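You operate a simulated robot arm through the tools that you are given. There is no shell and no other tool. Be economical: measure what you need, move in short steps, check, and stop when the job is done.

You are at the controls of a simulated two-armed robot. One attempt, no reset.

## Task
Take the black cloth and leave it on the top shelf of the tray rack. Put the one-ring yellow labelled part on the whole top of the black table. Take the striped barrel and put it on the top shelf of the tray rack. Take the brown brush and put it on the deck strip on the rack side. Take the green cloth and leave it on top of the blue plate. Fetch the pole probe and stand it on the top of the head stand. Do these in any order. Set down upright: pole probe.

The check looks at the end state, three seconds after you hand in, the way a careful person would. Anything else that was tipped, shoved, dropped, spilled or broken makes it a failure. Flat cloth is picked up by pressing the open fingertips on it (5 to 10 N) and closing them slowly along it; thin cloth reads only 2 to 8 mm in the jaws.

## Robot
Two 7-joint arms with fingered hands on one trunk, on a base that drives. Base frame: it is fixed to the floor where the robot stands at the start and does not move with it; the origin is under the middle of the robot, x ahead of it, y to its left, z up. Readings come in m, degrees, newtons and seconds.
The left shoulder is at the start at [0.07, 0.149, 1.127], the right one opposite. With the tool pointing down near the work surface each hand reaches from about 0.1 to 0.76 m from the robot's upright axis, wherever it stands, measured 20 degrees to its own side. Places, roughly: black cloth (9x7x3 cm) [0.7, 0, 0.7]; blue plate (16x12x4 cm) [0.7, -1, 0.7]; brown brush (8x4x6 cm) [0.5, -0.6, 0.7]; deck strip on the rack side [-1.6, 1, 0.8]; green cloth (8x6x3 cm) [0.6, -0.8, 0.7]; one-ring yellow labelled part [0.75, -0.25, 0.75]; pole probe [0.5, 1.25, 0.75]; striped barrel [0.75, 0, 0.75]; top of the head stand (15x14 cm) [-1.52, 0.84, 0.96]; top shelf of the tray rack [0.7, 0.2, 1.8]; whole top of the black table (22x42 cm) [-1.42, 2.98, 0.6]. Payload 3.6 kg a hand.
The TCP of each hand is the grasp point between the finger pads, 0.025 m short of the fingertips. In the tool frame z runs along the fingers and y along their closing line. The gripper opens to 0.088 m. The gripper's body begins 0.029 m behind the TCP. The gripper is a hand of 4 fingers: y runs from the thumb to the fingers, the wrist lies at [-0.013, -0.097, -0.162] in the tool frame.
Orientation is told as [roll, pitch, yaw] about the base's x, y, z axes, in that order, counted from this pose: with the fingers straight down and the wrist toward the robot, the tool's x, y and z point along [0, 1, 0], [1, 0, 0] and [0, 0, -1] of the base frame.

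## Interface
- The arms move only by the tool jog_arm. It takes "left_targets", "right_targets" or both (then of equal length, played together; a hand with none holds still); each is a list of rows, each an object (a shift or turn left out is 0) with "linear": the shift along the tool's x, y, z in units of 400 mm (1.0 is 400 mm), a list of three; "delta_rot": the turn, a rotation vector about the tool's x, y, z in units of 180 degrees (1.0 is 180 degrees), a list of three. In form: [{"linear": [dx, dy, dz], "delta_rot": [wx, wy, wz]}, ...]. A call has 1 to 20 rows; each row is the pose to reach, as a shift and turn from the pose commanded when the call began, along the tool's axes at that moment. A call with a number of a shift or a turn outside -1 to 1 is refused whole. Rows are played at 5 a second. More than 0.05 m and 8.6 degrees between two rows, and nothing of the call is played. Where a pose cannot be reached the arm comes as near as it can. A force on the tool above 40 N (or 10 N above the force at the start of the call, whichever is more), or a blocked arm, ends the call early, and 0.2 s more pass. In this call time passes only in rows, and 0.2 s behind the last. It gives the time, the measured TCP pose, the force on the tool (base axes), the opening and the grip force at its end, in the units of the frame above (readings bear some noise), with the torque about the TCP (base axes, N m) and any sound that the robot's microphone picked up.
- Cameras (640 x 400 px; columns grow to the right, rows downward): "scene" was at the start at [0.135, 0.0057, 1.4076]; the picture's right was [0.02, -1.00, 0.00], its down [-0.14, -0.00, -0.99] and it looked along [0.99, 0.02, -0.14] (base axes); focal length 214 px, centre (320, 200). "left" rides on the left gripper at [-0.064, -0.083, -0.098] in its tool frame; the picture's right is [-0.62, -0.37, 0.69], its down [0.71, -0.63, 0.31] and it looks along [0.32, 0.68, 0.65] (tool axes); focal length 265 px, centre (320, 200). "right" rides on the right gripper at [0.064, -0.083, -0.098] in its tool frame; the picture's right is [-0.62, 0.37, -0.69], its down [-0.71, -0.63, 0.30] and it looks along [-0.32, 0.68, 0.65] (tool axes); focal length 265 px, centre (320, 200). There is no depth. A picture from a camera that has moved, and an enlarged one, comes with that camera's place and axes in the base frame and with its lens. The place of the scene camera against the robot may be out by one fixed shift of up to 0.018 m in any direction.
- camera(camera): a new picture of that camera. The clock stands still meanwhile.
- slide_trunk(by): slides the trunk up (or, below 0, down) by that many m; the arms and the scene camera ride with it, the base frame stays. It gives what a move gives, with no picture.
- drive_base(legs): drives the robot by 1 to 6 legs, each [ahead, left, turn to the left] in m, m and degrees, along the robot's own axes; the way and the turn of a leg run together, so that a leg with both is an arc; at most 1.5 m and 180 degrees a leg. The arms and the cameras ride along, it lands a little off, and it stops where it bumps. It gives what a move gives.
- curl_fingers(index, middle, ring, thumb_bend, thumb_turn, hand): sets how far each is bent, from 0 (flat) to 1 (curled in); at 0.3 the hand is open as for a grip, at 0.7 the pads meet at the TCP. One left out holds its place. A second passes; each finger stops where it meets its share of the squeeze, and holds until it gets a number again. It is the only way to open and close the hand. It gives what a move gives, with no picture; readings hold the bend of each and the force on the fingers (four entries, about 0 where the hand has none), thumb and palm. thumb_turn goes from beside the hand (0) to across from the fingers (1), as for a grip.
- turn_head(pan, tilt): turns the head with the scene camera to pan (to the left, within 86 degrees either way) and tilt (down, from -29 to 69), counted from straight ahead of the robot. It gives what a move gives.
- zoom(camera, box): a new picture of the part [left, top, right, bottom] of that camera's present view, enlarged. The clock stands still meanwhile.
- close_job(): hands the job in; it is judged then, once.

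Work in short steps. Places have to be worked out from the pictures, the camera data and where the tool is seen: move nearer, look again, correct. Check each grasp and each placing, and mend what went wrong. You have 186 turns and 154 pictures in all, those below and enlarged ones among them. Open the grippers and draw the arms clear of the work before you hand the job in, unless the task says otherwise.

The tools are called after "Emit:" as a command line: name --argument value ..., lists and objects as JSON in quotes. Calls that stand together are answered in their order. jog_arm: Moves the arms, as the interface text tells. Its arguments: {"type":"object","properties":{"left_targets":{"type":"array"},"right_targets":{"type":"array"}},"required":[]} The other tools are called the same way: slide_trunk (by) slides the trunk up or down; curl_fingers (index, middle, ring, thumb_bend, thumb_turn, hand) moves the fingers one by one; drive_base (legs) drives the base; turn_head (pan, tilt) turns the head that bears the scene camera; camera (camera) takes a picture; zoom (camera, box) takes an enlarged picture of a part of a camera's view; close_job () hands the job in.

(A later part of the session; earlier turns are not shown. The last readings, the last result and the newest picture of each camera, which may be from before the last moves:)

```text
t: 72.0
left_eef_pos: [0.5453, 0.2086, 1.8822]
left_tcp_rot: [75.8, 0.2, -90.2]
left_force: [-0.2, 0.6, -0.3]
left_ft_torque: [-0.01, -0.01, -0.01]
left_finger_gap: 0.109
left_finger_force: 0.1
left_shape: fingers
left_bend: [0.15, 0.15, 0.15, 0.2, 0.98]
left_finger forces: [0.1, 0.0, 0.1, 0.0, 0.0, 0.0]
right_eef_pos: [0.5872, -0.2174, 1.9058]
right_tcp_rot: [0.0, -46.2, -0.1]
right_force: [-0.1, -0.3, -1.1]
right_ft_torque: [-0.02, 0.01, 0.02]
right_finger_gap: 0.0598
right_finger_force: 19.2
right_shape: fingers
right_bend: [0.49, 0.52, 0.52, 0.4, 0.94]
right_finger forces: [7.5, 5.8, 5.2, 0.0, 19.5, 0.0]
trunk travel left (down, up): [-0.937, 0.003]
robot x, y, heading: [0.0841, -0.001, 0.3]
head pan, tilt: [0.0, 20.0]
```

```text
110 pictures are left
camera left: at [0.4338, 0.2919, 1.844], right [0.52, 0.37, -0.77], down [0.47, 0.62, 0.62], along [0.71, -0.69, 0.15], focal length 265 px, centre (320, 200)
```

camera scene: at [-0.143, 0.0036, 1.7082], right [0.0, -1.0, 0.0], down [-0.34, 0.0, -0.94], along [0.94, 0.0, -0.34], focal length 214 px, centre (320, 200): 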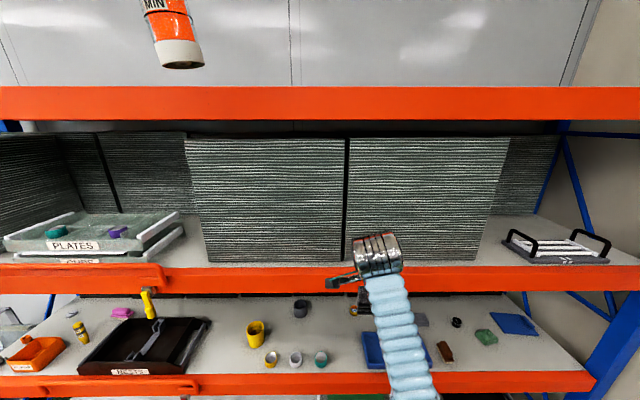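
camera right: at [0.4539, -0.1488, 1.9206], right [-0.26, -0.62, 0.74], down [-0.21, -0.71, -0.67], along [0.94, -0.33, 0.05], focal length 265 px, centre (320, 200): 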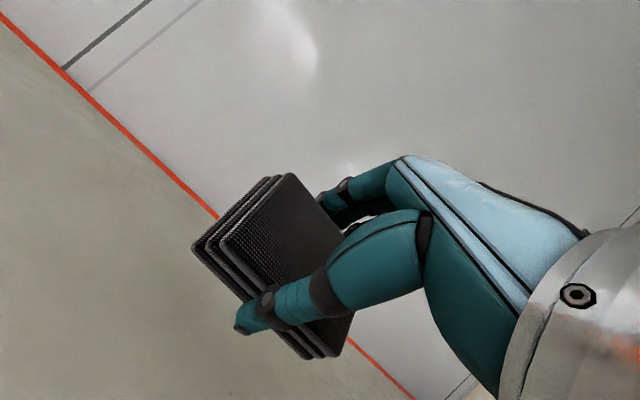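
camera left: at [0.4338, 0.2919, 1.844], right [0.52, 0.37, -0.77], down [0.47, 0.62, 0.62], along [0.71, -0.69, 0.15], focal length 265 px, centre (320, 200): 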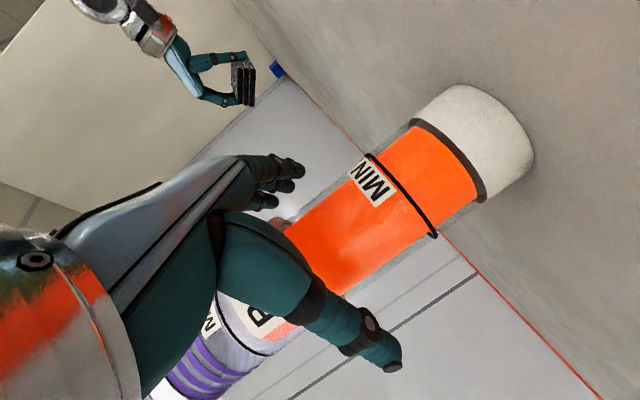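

Barrel stands free. Now I lower the right hand 4 cm while flattening its tilt by about 20°.

Emit:
jog_arm --right_targets '[{"linear": [0, -0.02, 0.02], "delta_rot": [0.037, 0, 0]}, {"linear": [0, -0.045, 0.045], "delta_rot": [0.074, 0, 0]}, {"linear": [0, -0.07, 0.07], "delta_rot": [0.111, 0, 0]}]'

Emit:
camera --camera "right"

Emit:
camera --camera "left"

```text
t: 72.8
left_eef_pos: [0.558, 0.2121, 1.8796]
left_tcp_rot: [75.4, 0.2, -90.2]
left_force: [-0.9, -0.1, 0.3]
left_ft_torque: [-0.05, 0.0, 0.0]
left_finger_gap: 0.1091
left_finger_force: 0.1
left_shape: fingers
left_bend: [0.15, 0.15, 0.15, 0.2, 0.98]
left_finger forces: [0.0, 0.0, 0.1, 0.0, 0.0, 0.0]
right_eef_pos: [0.6017, -0.2137, 1.8642]
right_tcp_rot: [-0.2, -25.7, 0.0]
right_force: [0.7, -0.5, -0.1]
right_ft_torque: [0.0, 0.0, 0.02]
right_finger_gap: 0.0598
right_finger_force: 18.7
right_shape: fingers
right_bend: [0.49, 0.52, 0.52, 0.4, 0.94]
right_finger forces: [7.6, 5.8, 5.2, 0.0, 19.3, 0.0]
trunk travel left (down, up): [-0.937, 0.003]
robot x, y, heading: [0.0853, -0.0022, 0.3]
head pan, tilt: [0.0, 20.0]
```

```text
109 pictures are left
camera right: at [0.4824, -0.1476, 1.918], right [0.03, -0.62, 0.79], down [-0.44, -0.72, -0.55], along [0.9, -0.33, -0.29], focal length 265 px, centre (320, 200)
```

right: 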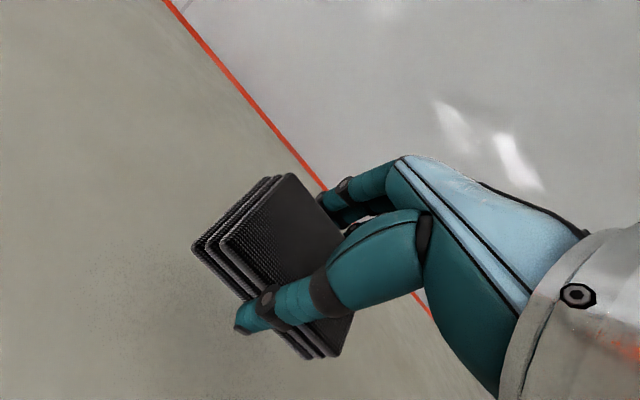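

```text
108 pictures are left
camera left: at [0.4454, 0.2957, 1.841], right [0.52, 0.37, -0.77], down [0.48, 0.63, 0.62], along [0.71, -0.69, 0.15], focal length 265 px, centre (320, 200)
```

left: 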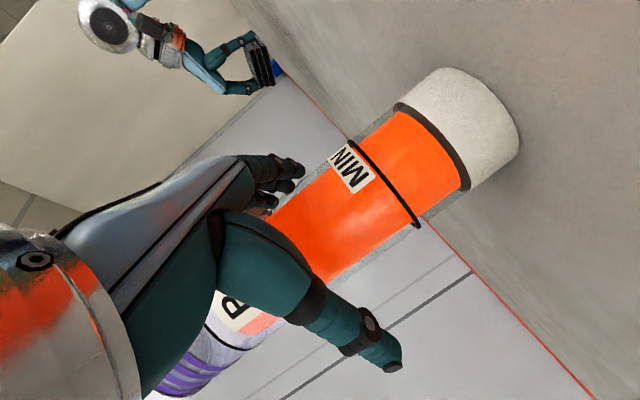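

The left hand crept toward the barrel, so I withdraw it 6 cm straight back now, then continue with the right.

Emit:
jog_arm --left_targets '[{"linear": [-0.013, 0, -0.048]}, {"linear": [-0.026, 0, -0.097]}, {"linear": [-0.039, 0, -0.145]}]'

Emit:
jog_arm --right_targets '[{"linear": [0, -0.011, 0.022], "delta_rot": [0.03, 0, 0]}, {"linear": [0, -0.022, 0.045], "delta_rot": [0.06, 0, 0]}]'

Emit:
camera --camera "left"

```text
t: 73.5
left_eef_pos: [0.4948, 0.2121, 1.8796]
left_tcp_rot: [75.5, 0.2, -90.2]
left_force: [-0.1, -0.7, -1.3]
left_ft_torque: [0.0, 0.04, 0.0]
left_finger_gap: 0.1088
left_finger_force: 0.0
left_shape: fingers
left_bend: [0.15, 0.15, 0.15, 0.2, 0.98]
left_finger forces: [0.0, 0.1, 0.1, 0.0, 0.1, 0.0]
right_eef_pos: [0.5979, -0.2129, 1.8647]
right_tcp_rot: [-0.2, -25.9, 0.0]
right_force: [-0.6, -0.1, -1.1]
right_ft_torque: [-0.01, 0.01, -0.03]
right_finger_gap: 0.06
right_finger_force: 19.3
right_shape: fingers
right_bend: [0.49, 0.52, 0.52, 0.4, 0.94]
right_finger forces: [7.6, 5.9, 5.2, 0.0, 19.4, 0.0]
trunk travel left (down, up): [-0.937, 0.003]
robot x, y, heading: [0.0878, 0.002, -0.0]
head pan, tilt: [0.0, 20.0]
```

```text
t: 74.2
left_eef_pos: [0.494, 0.2149, 1.8791]
left_tcp_rot: [75.5, 0.1, -90.2]
left_force: [-0.7, -0.5, -0.1]
left_ft_torque: [-0.02, 0.01, -0.03]
left_finger_gap: 0.109
left_finger_force: 0.1
left_shape: fingers
left_bend: [0.15, 0.15, 0.15, 0.2, 0.98]
left_finger forces: [0.0, 0.1, 0.1, 0.0, 0.0, 0.0]
right_eef_pos: [0.5934, -0.2126, 1.8367]
right_tcp_rot: [-0.2, -14.9, 0.0]
right_force: [-0.4, -0.1, -1.0]
right_ft_torque: [-0.01, -0.01, -0.02]
right_finger_gap: 0.0599
right_finger_force: 19.0
right_shape: fingers
right_bend: [0.49, 0.52, 0.52, 0.4, 0.94]
right_finger forces: [7.6, 5.8, 5.1, 0.0, 19.3, 0.0]
right hand out of reach, approached as far as the arm can: row 2
trunk travel left (down, up): [-0.937, 0.003]
robot x, y, heading: [0.086, 0.0004, 0.0]
head pan, tilt: [0.0, 20.0]
```

```text
107 pictures are left
camera left: at [0.383, 0.2979, 1.8403], right [0.52, 0.37, -0.77], down [0.48, 0.63, 0.62], along [0.71, -0.69, 0.15], focal length 265 px, centre (320, 200)
```

left: 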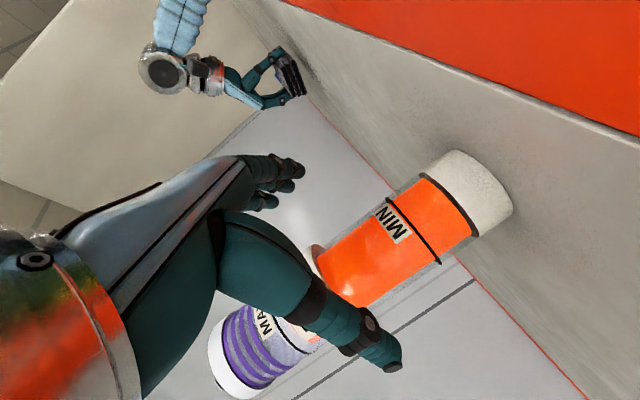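

Barrel stands well. I lower the cloth the last centimetre in steps.

Emit:
jog_arm --right_targets '[{"linear": [0, -0.005, 0.012]}, {"linear": [0, -0.01, 0.024]}, {"linear": [0, -0.012, 0.034]}]'

Emit:
camera --camera "right"

```text
t: 75.0
left_eef_pos: [0.4789, 0.2138, 1.882]
left_tcp_rot: [76.0, 0.2, -90.3]
left_force: [0.3, 0.5, -0.4]
left_ft_torque: [0.03, -0.02, -0.01]
left_finger_gap: 0.1086
left_finger_force: 0.1
left_shape: fingers
left_bend: [0.15, 0.15, 0.15, 0.2, 0.98]
left_finger forces: [0.1, 0.1, 0.1, 0.1, 0.0, 0.1]
right_eef_pos: [0.5743, -0.2133, 1.8279]
right_tcp_rot: [-0.2, -15.8, 0.1]
right_force: [0.5, -0.5, -0.6]
right_ft_torque: [0.0, 0.03, 0.02]
right_finger_gap: 0.0599
right_finger_force: 18.6
right_shape: fingers
right_bend: [0.49, 0.52, 0.52, 0.4, 0.94]
right_finger forces: [7.4, 5.7, 5.1, 0.0, 19.3, 0.0]
trunk travel left (down, up): [-0.937, 0.003]
robot x, y, heading: [0.0823, -0.0014, 0.2]
head pan, tilt: [0.0, 20.0]
```

```text
106 pictures are left
camera right: at [0.4663, -0.1469, 1.9005], right [0.17, -0.62, 0.77], down [-0.52, -0.72, -0.46], along [0.84, -0.33, -0.44], focal length 265 px, centre (320, 200)
```

right: 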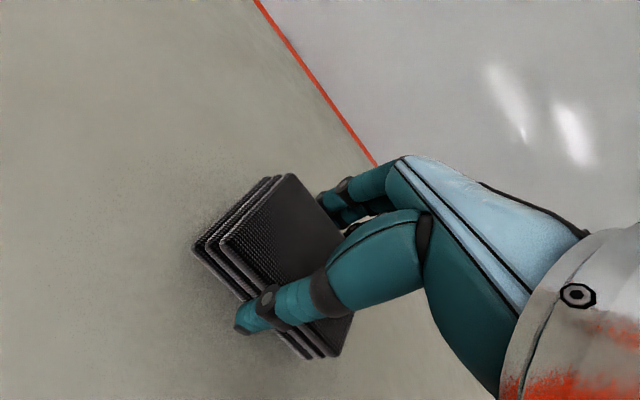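

Geometry says the cloth's near edge is already touching (z≈1.79). I release.

Emit:
curl_fingers --hand "right" --index 0.3 --middle 0.3 --ring 0.3 --thumb_bend 0.25

Emit:
camera --camera "right"

```text
t: 76.0
left_eef_pos: [0.4784, 0.214, 1.8824]
left_tcp_rot: [76.0, 0.1, -90.2]
left_force: [0.5, -0.1, 0.0]
left_ft_torque: [0.02, 0.01, -0.01]
left_finger_gap: 0.1091
left_finger_force: 0.1
left_shape: fingers
left_bend: [0.15, 0.15, 0.15, 0.2, 0.98]
left_finger forces: [0.0, 0.1, 0.0, 0.0, 0.1, 0.0]
right_eef_pos: [0.5746, -0.2118, 1.8271]
right_tcp_rot: [-0.2, -15.8, 0.0]
right_force: [-0.5, -0.3, -0.3]
right_ft_torque: [0.0, -0.04, 0.0]
right_finger_gap: 0.0879
right_finger_force: 0.1
right_shape: fingers
right_bend: [0.3, 0.3, 0.3, 0.25, 0.97]
right_finger forces: [0.0, 0.0, 0.0, 0.0, 0.1, 0.1]
trunk travel left (down, up): [-0.937, 0.003]
robot x, y, heading: [0.0891, -0.0014, 0.2]
head pan, tilt: [0.0, 20.0]
```

```text
105 pictures are left
camera right: at [0.4666, -0.147, 1.9004], right [0.17, -0.62, 0.77], down [-0.52, -0.72, -0.46], along [0.83, -0.33, -0.44], focal length 265 px, centre (320, 200)
```

right: 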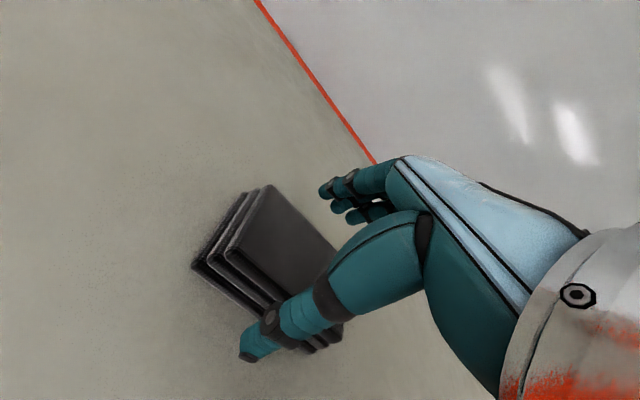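

Cloth lies flat on the shelf. I lift away while tilting back to 45°, then back the robot out.

Emit:
jog_arm --right_targets '[{"linear": [0, 0.016, -0.058], "delta_rot": [-0.035, 0, 0]}, {"linear": [0, 0.032, -0.116], "delta_rot": [-0.075, 0, 0]}, {"linear": [0, 0.045, -0.16], "delta_rot": [-0.115, 0, 0]}, {"linear": [0, 0.055, -0.2], "delta_rot": [-0.16, 0, 0]}]'

Emit:
camera --camera "right"

```text
t: 77.0
left_eef_pos: [0.4887, 0.2139, 1.8815]
left_tcp_rot: [75.7, 0.3, -90.2]
left_force: [0.2, -0.2, -0.8]
left_ft_torque: [-0.02, 0.0, 0.01]
left_finger_gap: 0.1088
left_finger_force: 0.1
left_shape: fingers
left_bend: [0.15, 0.15, 0.15, 0.2, 0.98]
left_finger forces: [0.1, 0.0, 0.0, 0.0, 0.0, 0.0]
right_eef_pos: [0.5866, -0.2129, 1.9061]
right_tcp_rot: [-0.2, -44.1, 0.1]
right_force: [-1.1, 0.4, 0.0]
right_ft_torque: [0.02, 0.02, -0.01]
right_finger_gap: 0.0883
right_finger_force: 0.1
right_shape: fingers
right_bend: [0.3, 0.3, 0.3, 0.25, 0.97]
right_finger forces: [0.0, 0.1, 0.1, 0.1, 0.0, 0.1]
trunk travel left (down, up): [-0.937, 0.003]
robot x, y, heading: [0.0802, -0.0005, 0.1]
head pan, tilt: [0.0, 20.0]
```

```text
104 pictures are left
camera right: at [0.4574, -0.1477, 1.9186], right [-0.22, -0.62, 0.76], down [-0.24, -0.72, -0.66], along [0.95, -0.33, 0.01], focal length 265 px, centre (320, 200)
```

right: 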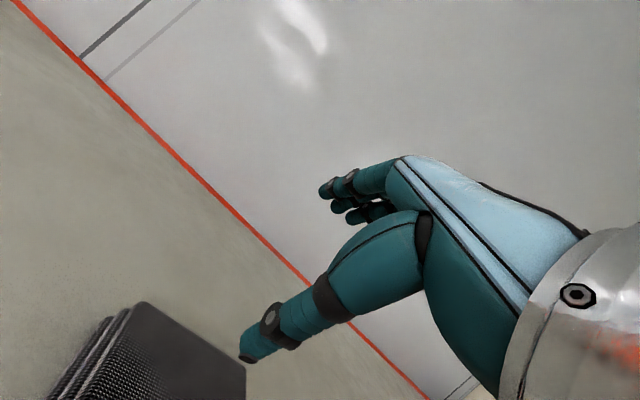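

Both top-shelf items are placed. I back out and bring the arms down to working posture.

Emit:
drive_base --legs '[[-0.4, 0, 0]]'

Emit:
camera --camera "left"

Emit:
jog_arm --left_targets '[{"linear": [-0.096, 0, 0.026]}, {"linear": [-0.193, 0, 0.052]}, {"linear": [-0.29, 0, 0.078]}, {"linear": [-0.386, 0, 0.104]}, {"linear": [-0.483, 0, 0.13]}, {"linear": [-0.58, 0, 0.156]}, {"linear": [-0.676, 0, 0.181]}, {"linear": [-0.773, 0, 0.207]}, {"linear": [-0.87, 0, 0.233]}, {"linear": [-0.966, 0, 0.259]}]' --right_targets '[{"linear": [0, -0.074, 0.074]}, {"linear": [0, -0.148, 0.148]}, {"linear": [0, -0.222, 0.222]}, {"linear": [0, -0.296, 0.296]}, {"linear": [0, -0.37, 0.37]}, {"linear": [0, -0.445, 0.445]}, {"linear": [0, -0.52, 0.52]}, {"linear": [0, -0.594, 0.594]}, {"linear": [0, -0.668, 0.668]}, {"linear": [0, -0.742, 0.742]}]'

```text
t: 82.5
left_eef_pos: [0.1045, 0.2137, 1.8785]
left_tcp_rot: [75.5, 0.2, -89.8]
left_force: [0.5, 0.2, -0.2]
left_ft_torque: [0.01, 0.01, 0.03]
left_finger_gap: 0.1089
left_finger_force: 0.0
left_shape: fingers
left_bend: [0.15, 0.15, 0.15, 0.2, 0.98]
left_finger forces: [0.0, 0.0, 0.0, 0.1, 0.0, 0.0]
right_eef_pos: [0.2051, -0.2127, 1.9034]
right_tcp_rot: [-0.1, -43.8, 0.4]
right_force: [-0.2, 0.1, -0.5]
right_ft_torque: [-0.02, 0.0, 0.02]
right_finger_gap: 0.0882
right_finger_force: 0.0
right_shape: fingers
right_bend: [0.3, 0.3, 0.3, 0.25, 0.97]
right_finger forces: [0.0, 0.1, 0.0, 0.0, 0.0, 0.0]
trunk travel left (down, up): [-0.937, 0.003]
robot x, y, heading: [-0.3085, 0.0039, 0.4]
head pan, tilt: [0.0, 20.0]
```

```text
103 pictures are left
camera left: at [-0.0074, 0.2967, 1.8402], right [0.51, 0.37, -0.77], down [0.47, 0.63, 0.62], along [0.72, -0.68, 0.15], focal length 265 px, centre (320, 200)
```

left: 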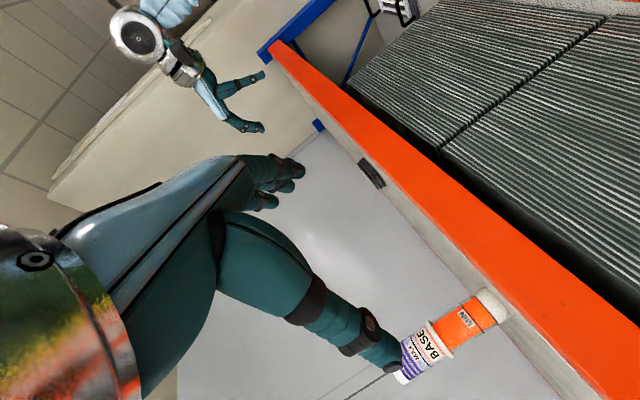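

```text
t: 84.7
left_eef_pos: [0.118, 0.2213, 1.4849]
left_tcp_rot: [75.4, 0.3, -89.8]
left_force: [-0.2, 0.0, -0.5]
left_ft_torque: [-0.01, -0.01, 0.0]
left_finger_gap: 0.1091
left_finger_force: 0.1
left_shape: fingers
left_bend: [0.15, 0.15, 0.15, 0.2, 0.98]
left_finger forces: [0.0, 0.0, 0.0, 0.0, 0.0, 0.0]
left hand out of reach, approached as far as the arm can: row 10
right_eef_pos: [0.1913, -0.2139, 1.4873]
right_tcp_rot: [0.0, -43.9, 0.3]
right_force: [0.4, 0.6, 0.1]
right_ft_torque: [-0.02, 0.01, 0.02]
right_finger_gap: 0.0881
right_finger_force: 0.1
right_shape: fingers
right_bend: [0.3, 0.3, 0.3, 0.25, 0.97]
right_finger forces: [0.1, 0.1, 0.0, 0.1, 0.1, 0.1]
trunk travel left (down, up): [-0.937, 0.003]
robot x, y, heading: [-0.3065, -0.0025, 0.3]
head pan, tilt: [0.0, 20.0]
```

Both items confirmed on the top shelf. I continue lowering and turn the right hand back to straight down.

Emit:
jog_arm --left_targets '[{"linear": [-0.078, 0, 0.05]}, {"linear": [-0.157, 0, 0.1]}, {"linear": [-0.236, 0, 0.152]}, {"linear": [-0.314, 0, 0.203]}, {"linear": [-0.393, 0, 0.253]}, {"linear": [-0.471, 0, 0.304]}, {"linear": [-0.55, 0, 0.355]}]' --right_targets '[{"linear": [0, -0.05, 0.065], "delta_rot": [0.035, 0, 0]}, {"linear": [0, -0.1, 0.13], "delta_rot": [0.07, 0, 0]}, {"linear": [0, -0.15, 0.195], "delta_rot": [0.105, 0, 0]}, {"linear": [0, -0.2, 0.26], "delta_rot": [0.14, 0, 0]}, {"linear": [0, -0.24, 0.325], "delta_rot": [0.175, 0, 0]}, {"linear": [0, -0.28, 0.39], "delta_rot": [0.21, 0, 0]}, {"linear": [0, -0.32, 0.44], "delta_rot": [0.245, 0, 0]}]'

Emit:
slide_trunk --by -0.34

Emit:
drive_base --legs '[[0, -0.55, 0]]'

Emit:
turn_head --pan -15 --tilt 35

Emit:
camera --camera "scene"

```text
t: 86.3
left_eef_pos: [0.2003, 0.2224, 1.2349]
left_tcp_rot: [75.3, 0.2, -89.8]
left_force: [-0.1, 0.4, 0.2]
left_ft_torque: [-0.03, 0.01, 0.01]
left_finger_gap: 0.1089
left_finger_force: 0.0
left_shape: fingers
left_bend: [0.15, 0.15, 0.15, 0.2, 0.98]
left_finger forces: [0.1, 0.0, 0.0, 0.0, 0.0, 0.0]
right_eef_pos: [0.2256, -0.213, 1.2662]
right_tcp_rot: [-0.2, 0.4, 0.3]
right_force: [0.6, -0.4, 0.3]
right_ft_torque: [-0.02, 0.02, -0.01]
right_finger_gap: 0.088
right_finger_force: 0.1
right_shape: fingers
right_bend: [0.3, 0.3, 0.3, 0.25, 0.97]
right_finger forces: [0.0, 0.0, 0.0, 0.1, 0.0, 0.1]
trunk travel left (down, up): [-0.937, 0.003]
robot x, y, heading: [-0.305, -0.0046, 0.4]
head pan, tilt: [0.0, 20.0]
```

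```text
t: 89.6
left_eef_pos: [0.1993, 0.2223, 0.8964]
left_tcp_rot: [75.6, 0.2, -90.0]
left_force: [0.4, -0.3, 0.0]
left_ft_torque: [0.01, 0.01, 0.0]
left_finger_gap: 0.1087
left_finger_force: 0.1
left_shape: fingers
left_bend: [0.15, 0.15, 0.15, 0.2, 0.98]
left_finger forces: [0.1, 0.0, 0.1, 0.0, 0.1, 0.0]
right_eef_pos: [0.2257, -0.2139, 0.9275]
right_tcp_rot: [-0.1, 0.3, 0.3]
right_force: [-0.4, -0.7, 0.1]
right_ft_torque: [0.01, -0.04, -0.01]
right_finger_gap: 0.0882
right_finger_force: 0.1
right_shape: fingers
right_bend: [0.3, 0.3, 0.3, 0.25, 0.97]
right_finger forces: [0.0, 0.0, 0.0, 0.0, 0.0, 0.0]
trunk travel left (down, up): [-0.597, 0.343]
robot x, y, heading: [-0.308, -0.0045, 0.4]
head pan, tilt: [0.0, 20.0]
```

```text
t: 97.0
left_eef_pos: [0.2028, -0.3291, 0.8955]
left_tcp_rot: [75.4, 0.3, -90.4]
left_force: [0.0, -0.5, 0.2]
left_ft_torque: [-0.02, -0.01, -0.02]
left_finger_gap: 0.109
left_finger_force: 0.1
left_shape: fingers
left_bend: [0.15, 0.15, 0.15, 0.2, 0.98]
left_finger forces: [0.0, 0.0, 0.0, 0.1, 0.1, 0.0]
right_eef_pos: [0.2231, -0.7643, 0.9277]
right_tcp_rot: [-0.2, 0.3, -0.3]
right_force: [0.5, 0.1, -0.8]
right_ft_torque: [-0.05, 0.02, -0.02]
right_finger_gap: 0.0883
right_finger_force: 0.0
right_shape: fingers
right_bend: [0.3, 0.3, 0.3, 0.25, 0.97]
right_finger forces: [0.1, 0.0, 0.0, 0.0, 0.0, 0.0]
trunk travel left (down, up): [-0.597, 0.343]
robot x, y, heading: [-0.3049, -0.55, -0.5]
head pan, tilt: [0.0, 20.0]
```

```text
t: 97.8
left_eef_pos: [0.2021, -0.3283, 0.8961]
left_tcp_rot: [75.5, 0.2, -90.6]
left_force: [0.7, 0.1, 0.0]
left_ft_torque: [-0.01, 0.0, 0.03]
left_finger_gap: 0.1087
left_finger_force: 0.1
left_shape: fingers
left_bend: [0.15, 0.15, 0.15, 0.2, 0.98]
left_finger forces: [0.0, 0.0, 0.0, 0.0, 0.0, 0.0]
right_eef_pos: [0.2219, -0.7653, 0.9278]
right_tcp_rot: [-0.2, 0.4, -0.3]
right_force: [-0.5, -0.6, -0.3]
right_ft_torque: [-0.02, 0.03, 0.02]
right_finger_gap: 0.0883
right_finger_force: 0.1
right_shape: fingers
right_bend: [0.3, 0.3, 0.3, 0.25, 0.97]
right_finger forces: [0.1, 0.0, 0.0, 0.1, 0.1, 0.0]
trunk travel left (down, up): [-0.597, 0.343]
robot x, y, heading: [-0.3047, -0.5495, -0.3]
head pan, tilt: [-15.0, 35.0]
```

```text
102 pictures are left
camera scene: at [-0.1788, -0.5677, 1.3445], right [-0.26, -0.96, 0.0], down [-0.55, 0.15, -0.82], along [0.79, -0.21, -0.57], focal length 214 px, centre (320, 200)
```

scene: 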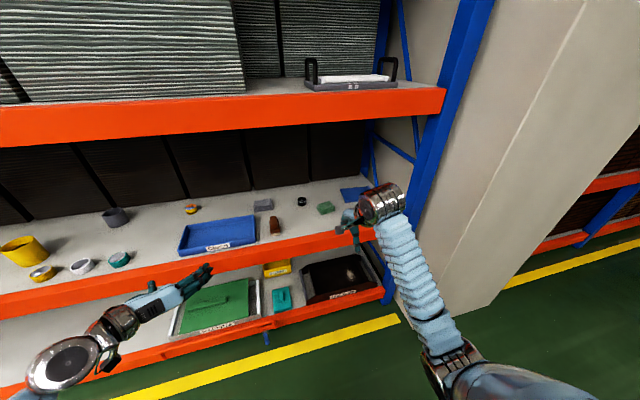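

Robot is now in front of the right-hand items. I lower the right hand a bit and drive in.

Emit:
jog_arm --right_targets '[{"linear": [0, 0, 0.08]}, {"linear": [0, 0, 0.15]}]'

Emit:
drive_base --legs '[[0.36, 0, 0]]'

Emit:
camera --camera "right"

Emit:
turn_head --pan -30 --tilt 48

Emit:
camera --camera "scene"

```text
t: 98.4
left_eef_pos: [0.203, -0.3298, 0.8959]
left_tcp_rot: [75.3, 0.2, -90.4]
left_force: [-0.1, -0.3, -0.3]
left_ft_torque: [0.01, -0.01, 0.03]
left_finger_gap: 0.1088
left_finger_force: 0.1
left_shape: fingers
left_bend: [0.15, 0.15, 0.15, 0.2, 0.98]
left_finger forces: [0.0, 0.0, 0.1, 0.0, 0.0, 0.0]
right_eef_pos: [0.2246, -0.7648, 0.8657]
right_tcp_rot: [-0.2, 0.2, -0.3]
right_force: [0.2, -0.8, 0.0]
right_ft_torque: [0.01, 0.01, 0.0]
right_finger_gap: 0.0881
right_finger_force: 0.1
right_shape: fingers
right_bend: [0.3, 0.3, 0.3, 0.25, 0.97]
right_finger forces: [0.0, 0.0, 0.0, 0.0, 0.0, 0.0]
trunk travel left (down, up): [-0.597, 0.343]
robot x, y, heading: [-0.3048, -0.5526, -0.2]
head pan, tilt: [-15.0, 35.0]
```

```text
t: 103.5
left_eef_pos: [0.5603, -0.3228, 0.8951]
left_tcp_rot: [75.3, 0.1, -89.9]
left_force: [-0.6, 0.0, 0.3]
left_ft_torque: [0.01, -0.03, 0.03]
left_finger_gap: 0.1087
left_finger_force: 0.0
left_shape: fingers
left_bend: [0.15, 0.15, 0.15, 0.2, 0.98]
left_finger forces: [0.1, 0.0, 0.0, 0.1, 0.0, 0.0]
right_eef_pos: [0.5865, -0.7591, 0.8655]
right_tcp_rot: [-0.1, 0.3, 0.4]
right_force: [0.0, 0.5, -0.4]
right_ft_torque: [0.01, -0.03, 0.01]
right_finger_gap: 0.0882
right_finger_force: 0.1
right_shape: fingers
right_bend: [0.3, 0.3, 0.3, 0.25, 0.97]
right_finger forces: [0.1, 0.0, 0.1, 0.0, 0.0, 0.1]
trunk travel left (down, up): [-0.597, 0.343]
robot x, y, heading: [0.0582, -0.5489, 0.4]
head pan, tilt: [-15.0, 35.0]
```

```text
101 pictures are left
camera right: at [0.5023, -0.6943, 0.9653], right [0.37, -0.62, 0.69], down [-0.63, -0.72, -0.3], along [0.68, -0.32, -0.66], focal length 265 px, centre (320, 200)
```

right: 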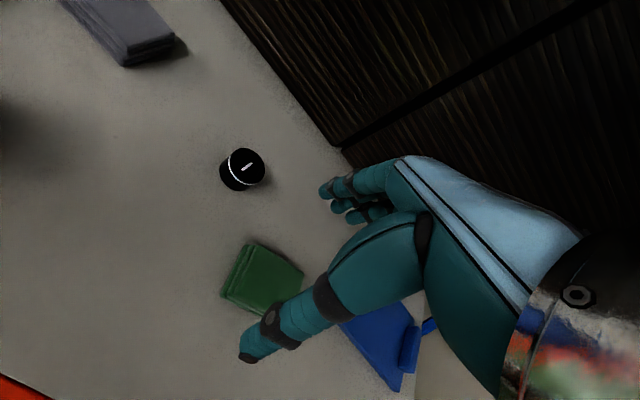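

```text
t: 104.3
left_eef_pos: [0.5618, -0.3229, 0.8966]
left_tcp_rot: [75.5, 0.2, -89.8]
left_force: [-0.4, -1.0, 1.0]
left_ft_torque: [-0.01, 0.0, 0.01]
left_finger_gap: 0.1088
left_finger_force: 0.0
left_shape: fingers
left_bend: [0.15, 0.15, 0.15, 0.2, 0.98]
left_finger forces: [0.0, 0.1, 0.0, 0.1, 0.0, 0.0]
right_eef_pos: [0.5858, -0.7592, 0.8667]
right_tcp_rot: [-0.2, 0.3, 0.4]
right_force: [-0.4, -0.3, 0.2]
right_ft_torque: [0.0, -0.01, -0.02]
right_finger_gap: 0.088
right_finger_force: 0.1
right_shape: fingers
right_bend: [0.3, 0.3, 0.3, 0.25, 0.97]
right_finger forces: [0.1, 0.0, 0.0, 0.1, 0.0, 0.0]
trunk travel left (down, up): [-0.597, 0.343]
robot x, y, heading: [0.0558, -0.5488, 0.3]
head pan, tilt: [-30.0, 48.0]
```

```text
100 pictures are left
camera scene: at [0.1669, -0.5823, 1.3255], right [-0.49, -0.87, 0.0], down [-0.65, 0.37, -0.67], along [0.58, -0.33, -0.74], focal length 214 px, centre (320, 200)
```

scene: 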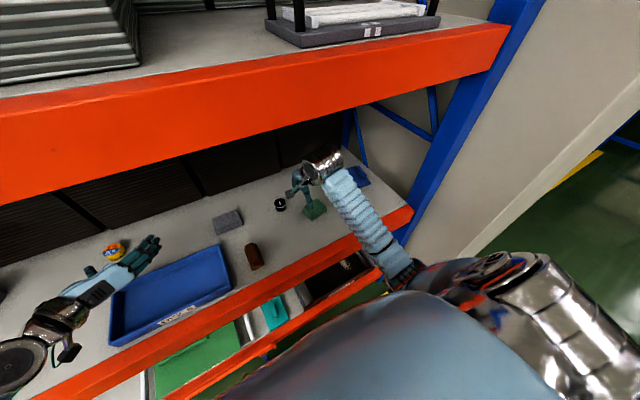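

Green cloth centre ≈(0.613,-0.807), turned by about +14°. I align above it with that yaw and drop to z≈0.80.

Emit:
jog_arm --right_targets '[{"linear": [-0.06, 0.03, 0], "delta_rot": [0, 0, -0.039]}, {"linear": [-0.12, 0.068, 0.06], "delta_rot": [0, 0, -0.078]}, {"linear": [-0.12, 0.068, 0.16], "delta_rot": [0, 0, -0.078]}]'

Emit:
camera --camera "right"

```text
t: 105.1
left_eef_pos: [0.5599, -0.3225, 0.8961]
left_tcp_rot: [75.5, 0.2, -89.8]
left_force: [-0.6, 0.6, 0.2]
left_ft_torque: [0.0, 0.01, -0.01]
left_finger_gap: 0.109
left_finger_force: 0.1
left_shape: fingers
left_bend: [0.15, 0.15, 0.15, 0.2, 0.98]
left_finger forces: [0.0, 0.0, 0.1, 0.1, 0.0, 0.0]
right_eef_pos: [0.6152, -0.8076, 0.8023]
right_tcp_rot: [-0.1, 0.2, 14.3]
right_force: [0.8, 0.1, 0.2]
right_ft_torque: [0.02, 0.02, -0.01]
right_finger_gap: 0.0884
right_finger_force: 0.0
right_shape: fingers
right_bend: [0.3, 0.3, 0.3, 0.25, 0.97]
right_finger forces: [0.0, 0.0, 0.0, 0.1, 0.1, 0.0]
trunk travel left (down, up): [-0.597, 0.343]
robot x, y, heading: [0.0592, -0.5489, 0.6]
head pan, tilt: [-30.0, 48.0]
```

```text
99 pictures are left
camera right: at [0.5182, -0.7645, 0.9028], right [0.51, -0.51, 0.69], down [-0.43, -0.85, -0.3], along [0.74, -0.15, -0.66], focal length 265 px, centre (320, 200)
```

right: 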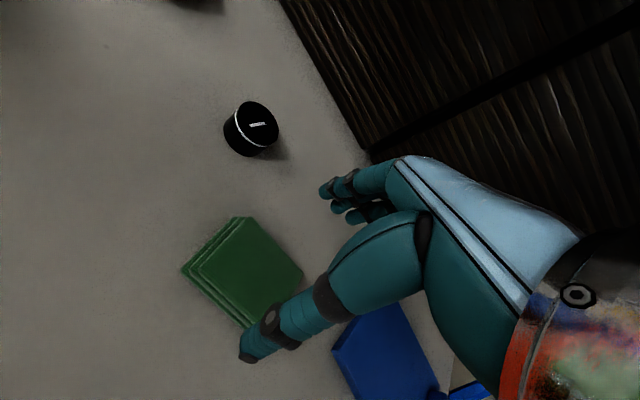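

Aligned (cloth centre ≈(0.613,-0.810)). I descend around it and close.

Emit:
jog_arm --right_targets '[{"linear": [0, 0, 0.07]}, {"linear": [0, 0, 0.14]}, {"linear": [0, 0, 0.172]}]'

Emit:
curl_fingers --hand "right" --index 0.62 --middle 0.62 --ring 0.62 --thumb_bend 0.62

Emit:
camera --camera "right"

```text
t: 105.9
left_eef_pos: [0.561, -0.3229, 0.8955]
left_tcp_rot: [75.4, 0.2, -89.8]
left_force: [0.1, -0.2, -0.4]
left_ft_torque: [0.0, 0.02, 0.0]
left_finger_gap: 0.1089
left_finger_force: 0.2
left_shape: fingers
left_bend: [0.15, 0.15, 0.15, 0.2, 0.98]
left_finger forces: [0.0, 0.1, 0.0, 0.0, 0.1, 0.0]
right_eef_pos: [0.615, -0.8073, 0.7333]
right_tcp_rot: [-0.1, 0.3, 14.4]
right_force: [-0.8, 0.8, 0.0]
right_ft_torque: [-0.02, -0.04, -0.01]
right_finger_gap: 0.0881
right_finger_force: 0.0
right_shape: fingers
right_bend: [0.3, 0.3, 0.3, 0.25, 0.97]
right_finger forces: [0.1, 0.0, 0.1, 0.0, 0.0, 0.1]
trunk travel left (down, up): [-0.597, 0.343]
robot x, y, heading: [0.056, -0.5512, 0.4]
head pan, tilt: [-30.0, 48.0]
```

```text
t: 106.9
left_eef_pos: [0.5606, -0.3241, 0.8956]
left_tcp_rot: [75.4, 0.3, -90.0]
left_force: [0.6, 0.2, -0.2]
left_ft_torque: [-0.01, 0.05, -0.03]
left_finger_gap: 0.1088
left_finger_force: 0.0
left_shape: fingers
left_bend: [0.15, 0.15, 0.15, 0.2, 0.98]
left_finger forces: [0.0, 0.1, 0.0, 0.0, 0.0, 0.0]
right_eef_pos: [0.6141, -0.807, 0.7326]
right_tcp_rot: [-0.1, 0.3, 14.2]
right_force: [0.9, 0.2, 0.6]
right_ft_torque: [-0.01, -0.07, -0.01]
right_finger_gap: 0.0553
right_finger_force: 18.3
right_shape: fingers
right_bend: [0.51, 0.54, 0.55, 0.41, 0.95]
right_finger forces: [7.6, 6.1, 4.6, 0.0, 17.8, 0.0]
trunk travel left (down, up): [-0.597, 0.343]
robot x, y, heading: [0.0552, -0.5457, 0.3]
head pan, tilt: [-30.0, 48.0]
```

```text
98 pictures are left
camera right: at [0.5173, -0.7647, 0.8334], right [0.51, -0.51, 0.69], down [-0.43, -0.85, -0.3], along [0.74, -0.15, -0.66], focal length 265 px, centre (320, 200)
```

right: 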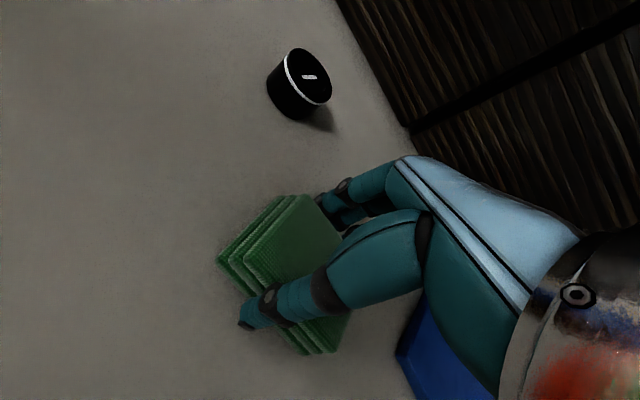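

Grip is 18 N. I lift 8 cm and shift the robot 0.13 m to the right to bring the plate within reach.

Emit:
jog_arm --right_targets '[{"linear": [0, 0, -0.07]}, {"linear": [0, 0, -0.14]}, {"linear": [0, 0, -0.22]}]'

Emit:
drive_base --legs '[[0, -0.13, 0]]'

Emit:
camera --camera "right"

Emit:
camera --camera "scene"

```text
t: 107.7
left_eef_pos: [0.5612, -0.3226, 0.8956]
left_tcp_rot: [75.3, 0.2, -89.9]
left_force: [-0.4, 0.0, -0.7]
left_ft_torque: [-0.02, 0.05, 0.03]
left_finger_gap: 0.1089
left_finger_force: 0.1
left_shape: fingers
left_bend: [0.15, 0.15, 0.15, 0.2, 0.98]
left_finger forces: [0.0, 0.0, 0.1, 0.0, 0.1, 0.1]
right_eef_pos: [0.613, -0.8048, 0.8217]
right_tcp_rot: [-0.1, 0.4, 14.2]
right_force: [-1.4, 0.1, -0.7]
right_ft_torque: [-0.02, -0.02, -0.01]
right_finger_gap: 0.0554
right_finger_force: 17.8
right_shape: fingers
right_bend: [0.51, 0.55, 0.55, 0.41, 0.95]
right_finger forces: [7.5, 5.8, 4.4, 0.1, 18.1, 0.1]
trunk travel left (down, up): [-0.597, 0.343]
robot x, y, heading: [0.0541, -0.5491, 0.4]
head pan, tilt: [-30.0, 48.0]
```

```text
t: 110.0
left_eef_pos: [0.5627, -0.4526, 0.8954]
left_tcp_rot: [75.4, 0.3, -89.8]
left_force: [-1.0, -0.2, 0.5]
left_ft_torque: [-0.01, -0.02, -0.01]
left_finger_gap: 0.1088
left_finger_force: 0.0
left_shape: fingers
left_bend: [0.15, 0.15, 0.15, 0.2, 0.98]
left_finger forces: [0.1, 0.0, 0.0, 0.1, 0.0, 0.1]
right_eef_pos: [0.6146, -0.9359, 0.8213]
right_tcp_rot: [0.1, 0.2, 14.4]
right_force: [0.7, -0.6, -1.4]
right_ft_torque: [-0.01, 0.04, -0.02]
right_finger_gap: 0.0553
right_finger_force: 18.6
right_shape: fingers
right_bend: [0.51, 0.55, 0.55, 0.41, 0.95]
right_finger forces: [7.5, 5.7, 4.6, 0.0, 18.2, 0.1]
trunk travel left (down, up): [-0.597, 0.343]
robot x, y, heading: [0.0577, -0.6825, 0.0]
head pan, tilt: [-30.0, 48.0]
```

```text
97 pictures are left
camera right: at [0.5175, -0.8939, 0.9213], right [0.51, -0.51, 0.69], down [-0.43, -0.85, -0.3], along [0.74, -0.15, -0.66], focal length 265 px, centre (320, 200)
```

right: 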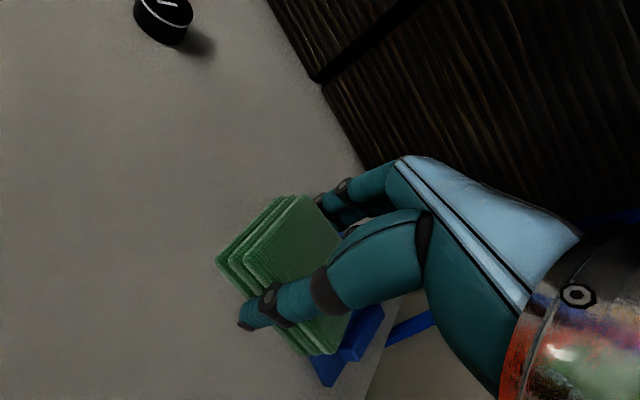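

```text
96 pictures are left
camera scene: at [0.168, -0.7167, 1.3254], right [-0.49, -0.87, 0.0], down [-0.65, 0.37, -0.67], along [0.58, -0.33, -0.74], focal length 214 px, centre (320, 200)
```

scene: 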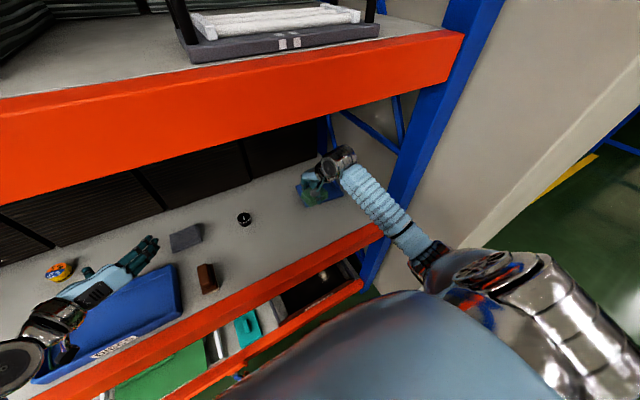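

I zoom on the plate region to localize the plate and handle.

Emit:
zoom --camera "scene" --box '[270, 130, 390, 230]'

```text
4.00 times, centred on (330, 180) of scene
camera zoom: at [0.168, -0.7167, 1.3254], right [-0.49, -0.87, 0.0], down [-0.65, 0.37, -0.67], along [0.58, -0.33, -0.74], focal length 858 px, centre (280, 280)
```

zoom: 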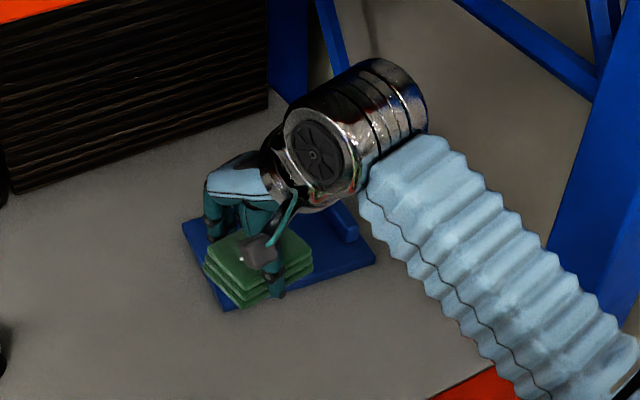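

Plate centre ≈(0.71,-1.01) with its handle at the far right end; free area centre ≈(0.712,-0.978). I move there, turning back to align with the plate.

Emit:
jog_arm --right_targets '[{"linear": [-0.053, 0.07, 0], "delta_rot": [0, 0, 0.032]}, {"linear": [-0.107, 0.14, 0], "delta_rot": [0, 0, 0.064]}, {"linear": [-0.16, 0.21, 0.03], "delta_rot": [0, 0, 0.094]}, {"linear": [-0.16, 0.21, 0.1], "delta_rot": [0, 0, 0.094]}]'

Emit:
zoom --camera "scene" --box '[270, 130, 390, 230]'

Emit:
camera --camera "right"

```text
t: 111.0
left_eef_pos: [0.5622, -0.4539, 0.8973]
left_tcp_rot: [75.4, 0.3, -89.8]
left_force: [0.5, 0.4, -0.5]
left_ft_torque: [0.02, -0.01, 0.04]
left_finger_gap: 0.109
left_finger_force: 0.0
left_shape: fingers
left_bend: [0.15, 0.15, 0.15, 0.2, 0.98]
left_finger forces: [0.0, 0.0, 0.0, 0.1, 0.0, 0.0]
right_eef_pos: [0.7114, -0.9757, 0.7821]
right_tcp_rot: [-0.1, 0.4, -2.6]
right_force: [0.7, -0.4, -0.3]
right_ft_torque: [-0.03, 0.02, -0.02]
right_finger_gap: 0.0552
right_finger_force: 17.9
right_shape: fingers
right_bend: [0.51, 0.55, 0.55, 0.41, 0.95]
right_finger forces: [7.5, 5.7, 4.4, 0.0, 18.2, 0.1]
trunk travel left (down, up): [-0.597, 0.343]
robot x, y, heading: [0.0572, -0.6835, 0.3]
head pan, tilt: [-30.0, 48.0]
```

```text
4.00 times, centred on (330, 180) of scene
camera zoom: at [0.1678, -0.7171, 1.3254], right [-0.49, -0.87, 0.0], down [-0.65, 0.37, -0.67], along [0.58, -0.33, -0.74], focal length 858 px, centre (280, 280)
```

zoom: 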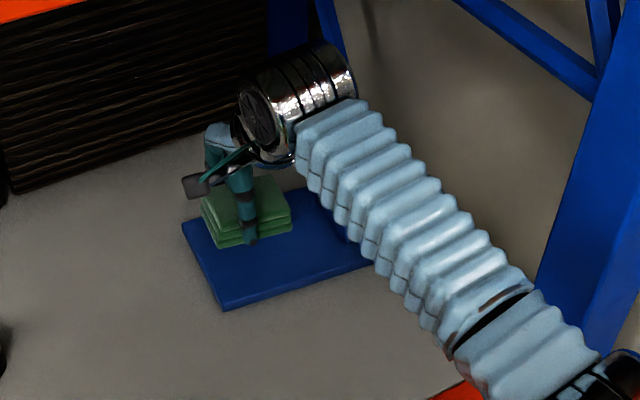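

```text
93 pictures are left
camera right: at [0.6308, -0.9074, 0.8822], right [0.34, -0.63, 0.69], down [-0.66, -0.69, -0.3], along [0.67, -0.36, -0.66], focal length 265 px, centre (320, 200)
```

right: 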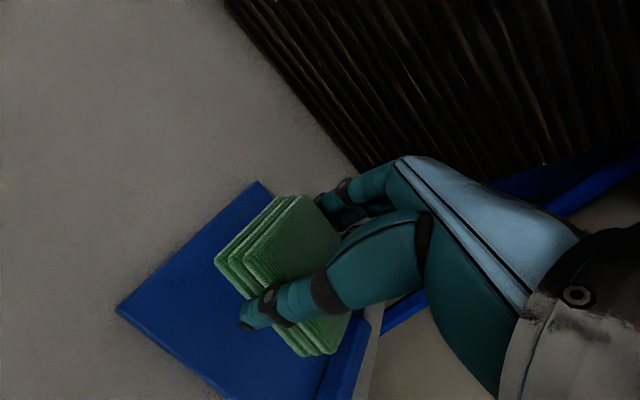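

Cloth is over the plate's free area. I shift back 6 mm and lower to contact.

Emit:
jog_arm --right_targets '[{"linear": [0, -0.015, 0.03]}, {"linear": [0, -0.015, 0.055]}, {"linear": [0, -0.015, 0.07]}]'

Emit:
jog_arm --right_targets '[{"linear": [0, 0, 0.008]}, {"linear": [0, 0, 0.014]}]'

```text
t: 111.8
left_eef_pos: [0.5624, -0.4537, 0.8952]
left_tcp_rot: [75.5, 0.3, -89.8]
left_force: [0.1, -0.4, -0.3]
left_ft_torque: [-0.01, 0.0, 0.03]
left_finger_gap: 0.1089
left_finger_force: 0.0
left_shape: fingers
left_bend: [0.15, 0.15, 0.15, 0.2, 0.98]
left_finger forces: [0.0, 0.0, 0.1, 0.0, 0.0, 0.0]
right_eef_pos: [0.7049, -0.9772, 0.7524]
right_tcp_rot: [-0.3, 0.3, -2.5]
right_force: [0.2, -0.7, -0.1]
right_ft_torque: [0.0, 0.02, 0.0]
right_finger_gap: 0.0553
right_finger_force: 16.9
right_shape: fingers
right_bend: [0.51, 0.55, 0.55, 0.41, 0.95]
right_finger forces: [7.5, 5.7, 4.5, 0.0, 17.9, 0.0]
trunk travel left (down, up): [-0.597, 0.343]
robot x, y, heading: [0.0576, -0.6825, 0.4]
head pan, tilt: [-30.0, 48.0]
```

```text
t: 112.4
left_eef_pos: [0.5634, -0.4531, 0.8957]
left_tcp_rot: [75.4, 0.3, -89.8]
left_force: [-0.3, 0.3, 0.1]
left_ft_torque: [-0.04, 0.02, 0.02]
left_finger_gap: 0.1088
left_finger_force: 0.0
left_shape: fingers
left_bend: [0.15, 0.15, 0.15, 0.2, 0.98]
left_finger forces: [0.1, 0.0, 0.0, 0.0, 0.1, 0.0]
right_eef_pos: [0.7058, -0.9752, 0.745]
right_tcp_rot: [-0.2, 0.3, -2.5]
right_force: [0.3, -0.1, -0.4]
right_ft_torque: [0.03, 0.0, -0.05]
right_finger_gap: 0.0552
right_finger_force: 17.9
right_shape: fingers
right_bend: [0.51, 0.55, 0.55, 0.41, 0.95]
right_finger forces: [7.5, 5.6, 4.4, 0.1, 18.1, 0.0]
trunk travel left (down, up): [-0.597, 0.343]
robot x, y, heading: [0.0588, -0.6824, 0.3]
head pan, tilt: [-30.0, 48.0]
```

No contact yet; lower a bit more.

Emit:
jog_arm --right_targets '[{"linear": [0, 0, 0.006]}, {"linear": [0, 0, 0.012]}]'

```text
t: 113.0
left_eef_pos: [0.562, -0.4529, 0.8951]
left_tcp_rot: [75.4, 0.2, -89.8]
left_force: [-0.6, -0.4, -1.4]
left_ft_torque: [0.02, -0.01, 0.02]
left_finger_gap: 0.109
left_finger_force: 0.1
left_shape: fingers
left_bend: [0.15, 0.15, 0.15, 0.2, 0.98]
left_finger forces: [0.0, 0.1, 0.1, 0.1, 0.0, 0.0]
right_eef_pos: [0.7053, -0.9765, 0.7452]
right_tcp_rot: [-0.3, -0.1, -2.4]
right_force: [-0.3, 0.9, 7.5]
right_ft_torque: [-0.04, -0.12, -0.02]
right_finger_gap: 0.0551
right_finger_force: 18.6
right_shape: fingers
right_bend: [0.51, 0.55, 0.55, 0.41, 0.95]
right_finger forces: [7.5, 5.9, 4.7, 0.0, 19.1, 0.0]
trunk travel left (down, up): [-0.597, 0.343]
robot x, y, heading: [0.0591, -0.6809, 0.6]
head pan, tilt: [-30.0, 48.0]
```

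Contact at 7.5 N. I release and lift.

Emit:
curl_fingers --hand "right" --index 0.35 --middle 0.35 --ring 0.35 --thumb_bend 0.3

Emit:
jog_arm --right_targets '[{"linear": [0, 0, -0.07]}, {"linear": [0, 0, -0.15]}, {"linear": [0, 0, -0.25]}]'

Emit:
camera --camera "right"

```text
t: 114.0
left_eef_pos: [0.5622, -0.453, 0.8958]
left_tcp_rot: [75.4, 0.3, -89.8]
left_force: [0.3, -0.2, 0.2]
left_ft_torque: [0.0, 0.01, 0.0]
left_finger_gap: 0.1088
left_finger_force: 0.0
left_shape: fingers
left_bend: [0.15, 0.15, 0.15, 0.2, 0.98]
left_finger forces: [0.0, 0.1, 0.0, 0.0, 0.0, 0.0]
right_eef_pos: [0.7042, -0.9776, 0.7429]
right_tcp_rot: [-0.1, 0.3, -2.5]
right_force: [-0.2, 0.4, 0.4]
right_ft_torque: [0.01, 0.03, 0.0]
right_finger_gap: 0.0791
right_finger_force: 0.0
right_shape: fingers
right_bend: [0.35, 0.35, 0.35, 0.3, 0.97]
right_finger forces: [0.1, 0.0, 0.0, 0.0, 0.0, 0.0]
trunk travel left (down, up): [-0.597, 0.343]
robot x, y, heading: [0.0588, -0.6833, 0.3]
head pan, tilt: [-30.0, 48.0]
```

```text
t: 114.8
left_eef_pos: [0.5625, -0.4525, 0.8958]
left_tcp_rot: [75.4, 0.3, -89.9]
left_force: [0.3, 0.3, -0.3]
left_ft_torque: [-0.01, 0.02, -0.03]
left_finger_gap: 0.109
left_finger_force: 0.0
left_shape: fingers
left_bend: [0.15, 0.15, 0.15, 0.2, 0.98]
left_finger forces: [0.0, 0.0, 0.0, 0.0, 0.1, 0.0]
right_eef_pos: [0.7061, -0.9757, 0.8436]
right_tcp_rot: [-0.1, 0.2, -2.6]
right_force: [-0.6, -0.7, 0.1]
right_ft_torque: [0.03, -0.01, -0.02]
right_finger_gap: 0.0792
right_finger_force: 0.1
right_shape: fingers
right_bend: [0.35, 0.35, 0.35, 0.3, 0.97]
right_finger forces: [0.1, 0.1, 0.0, 0.0, 0.0, 0.0]
trunk travel left (down, up): [-0.597, 0.343]
robot x, y, heading: [0.0605, -0.6798, 0.4]
head pan, tilt: [-30.0, 48.0]
```

```text
92 pictures are left
camera right: at [0.6247, -0.9076, 0.9427], right [0.34, -0.63, 0.69], down [-0.66, -0.69, -0.3], along [0.67, -0.36, -0.66], focal length 265 px, centre (320, 200)
```

right: 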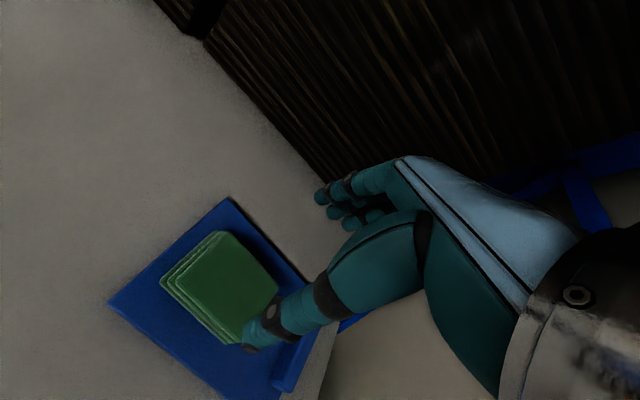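

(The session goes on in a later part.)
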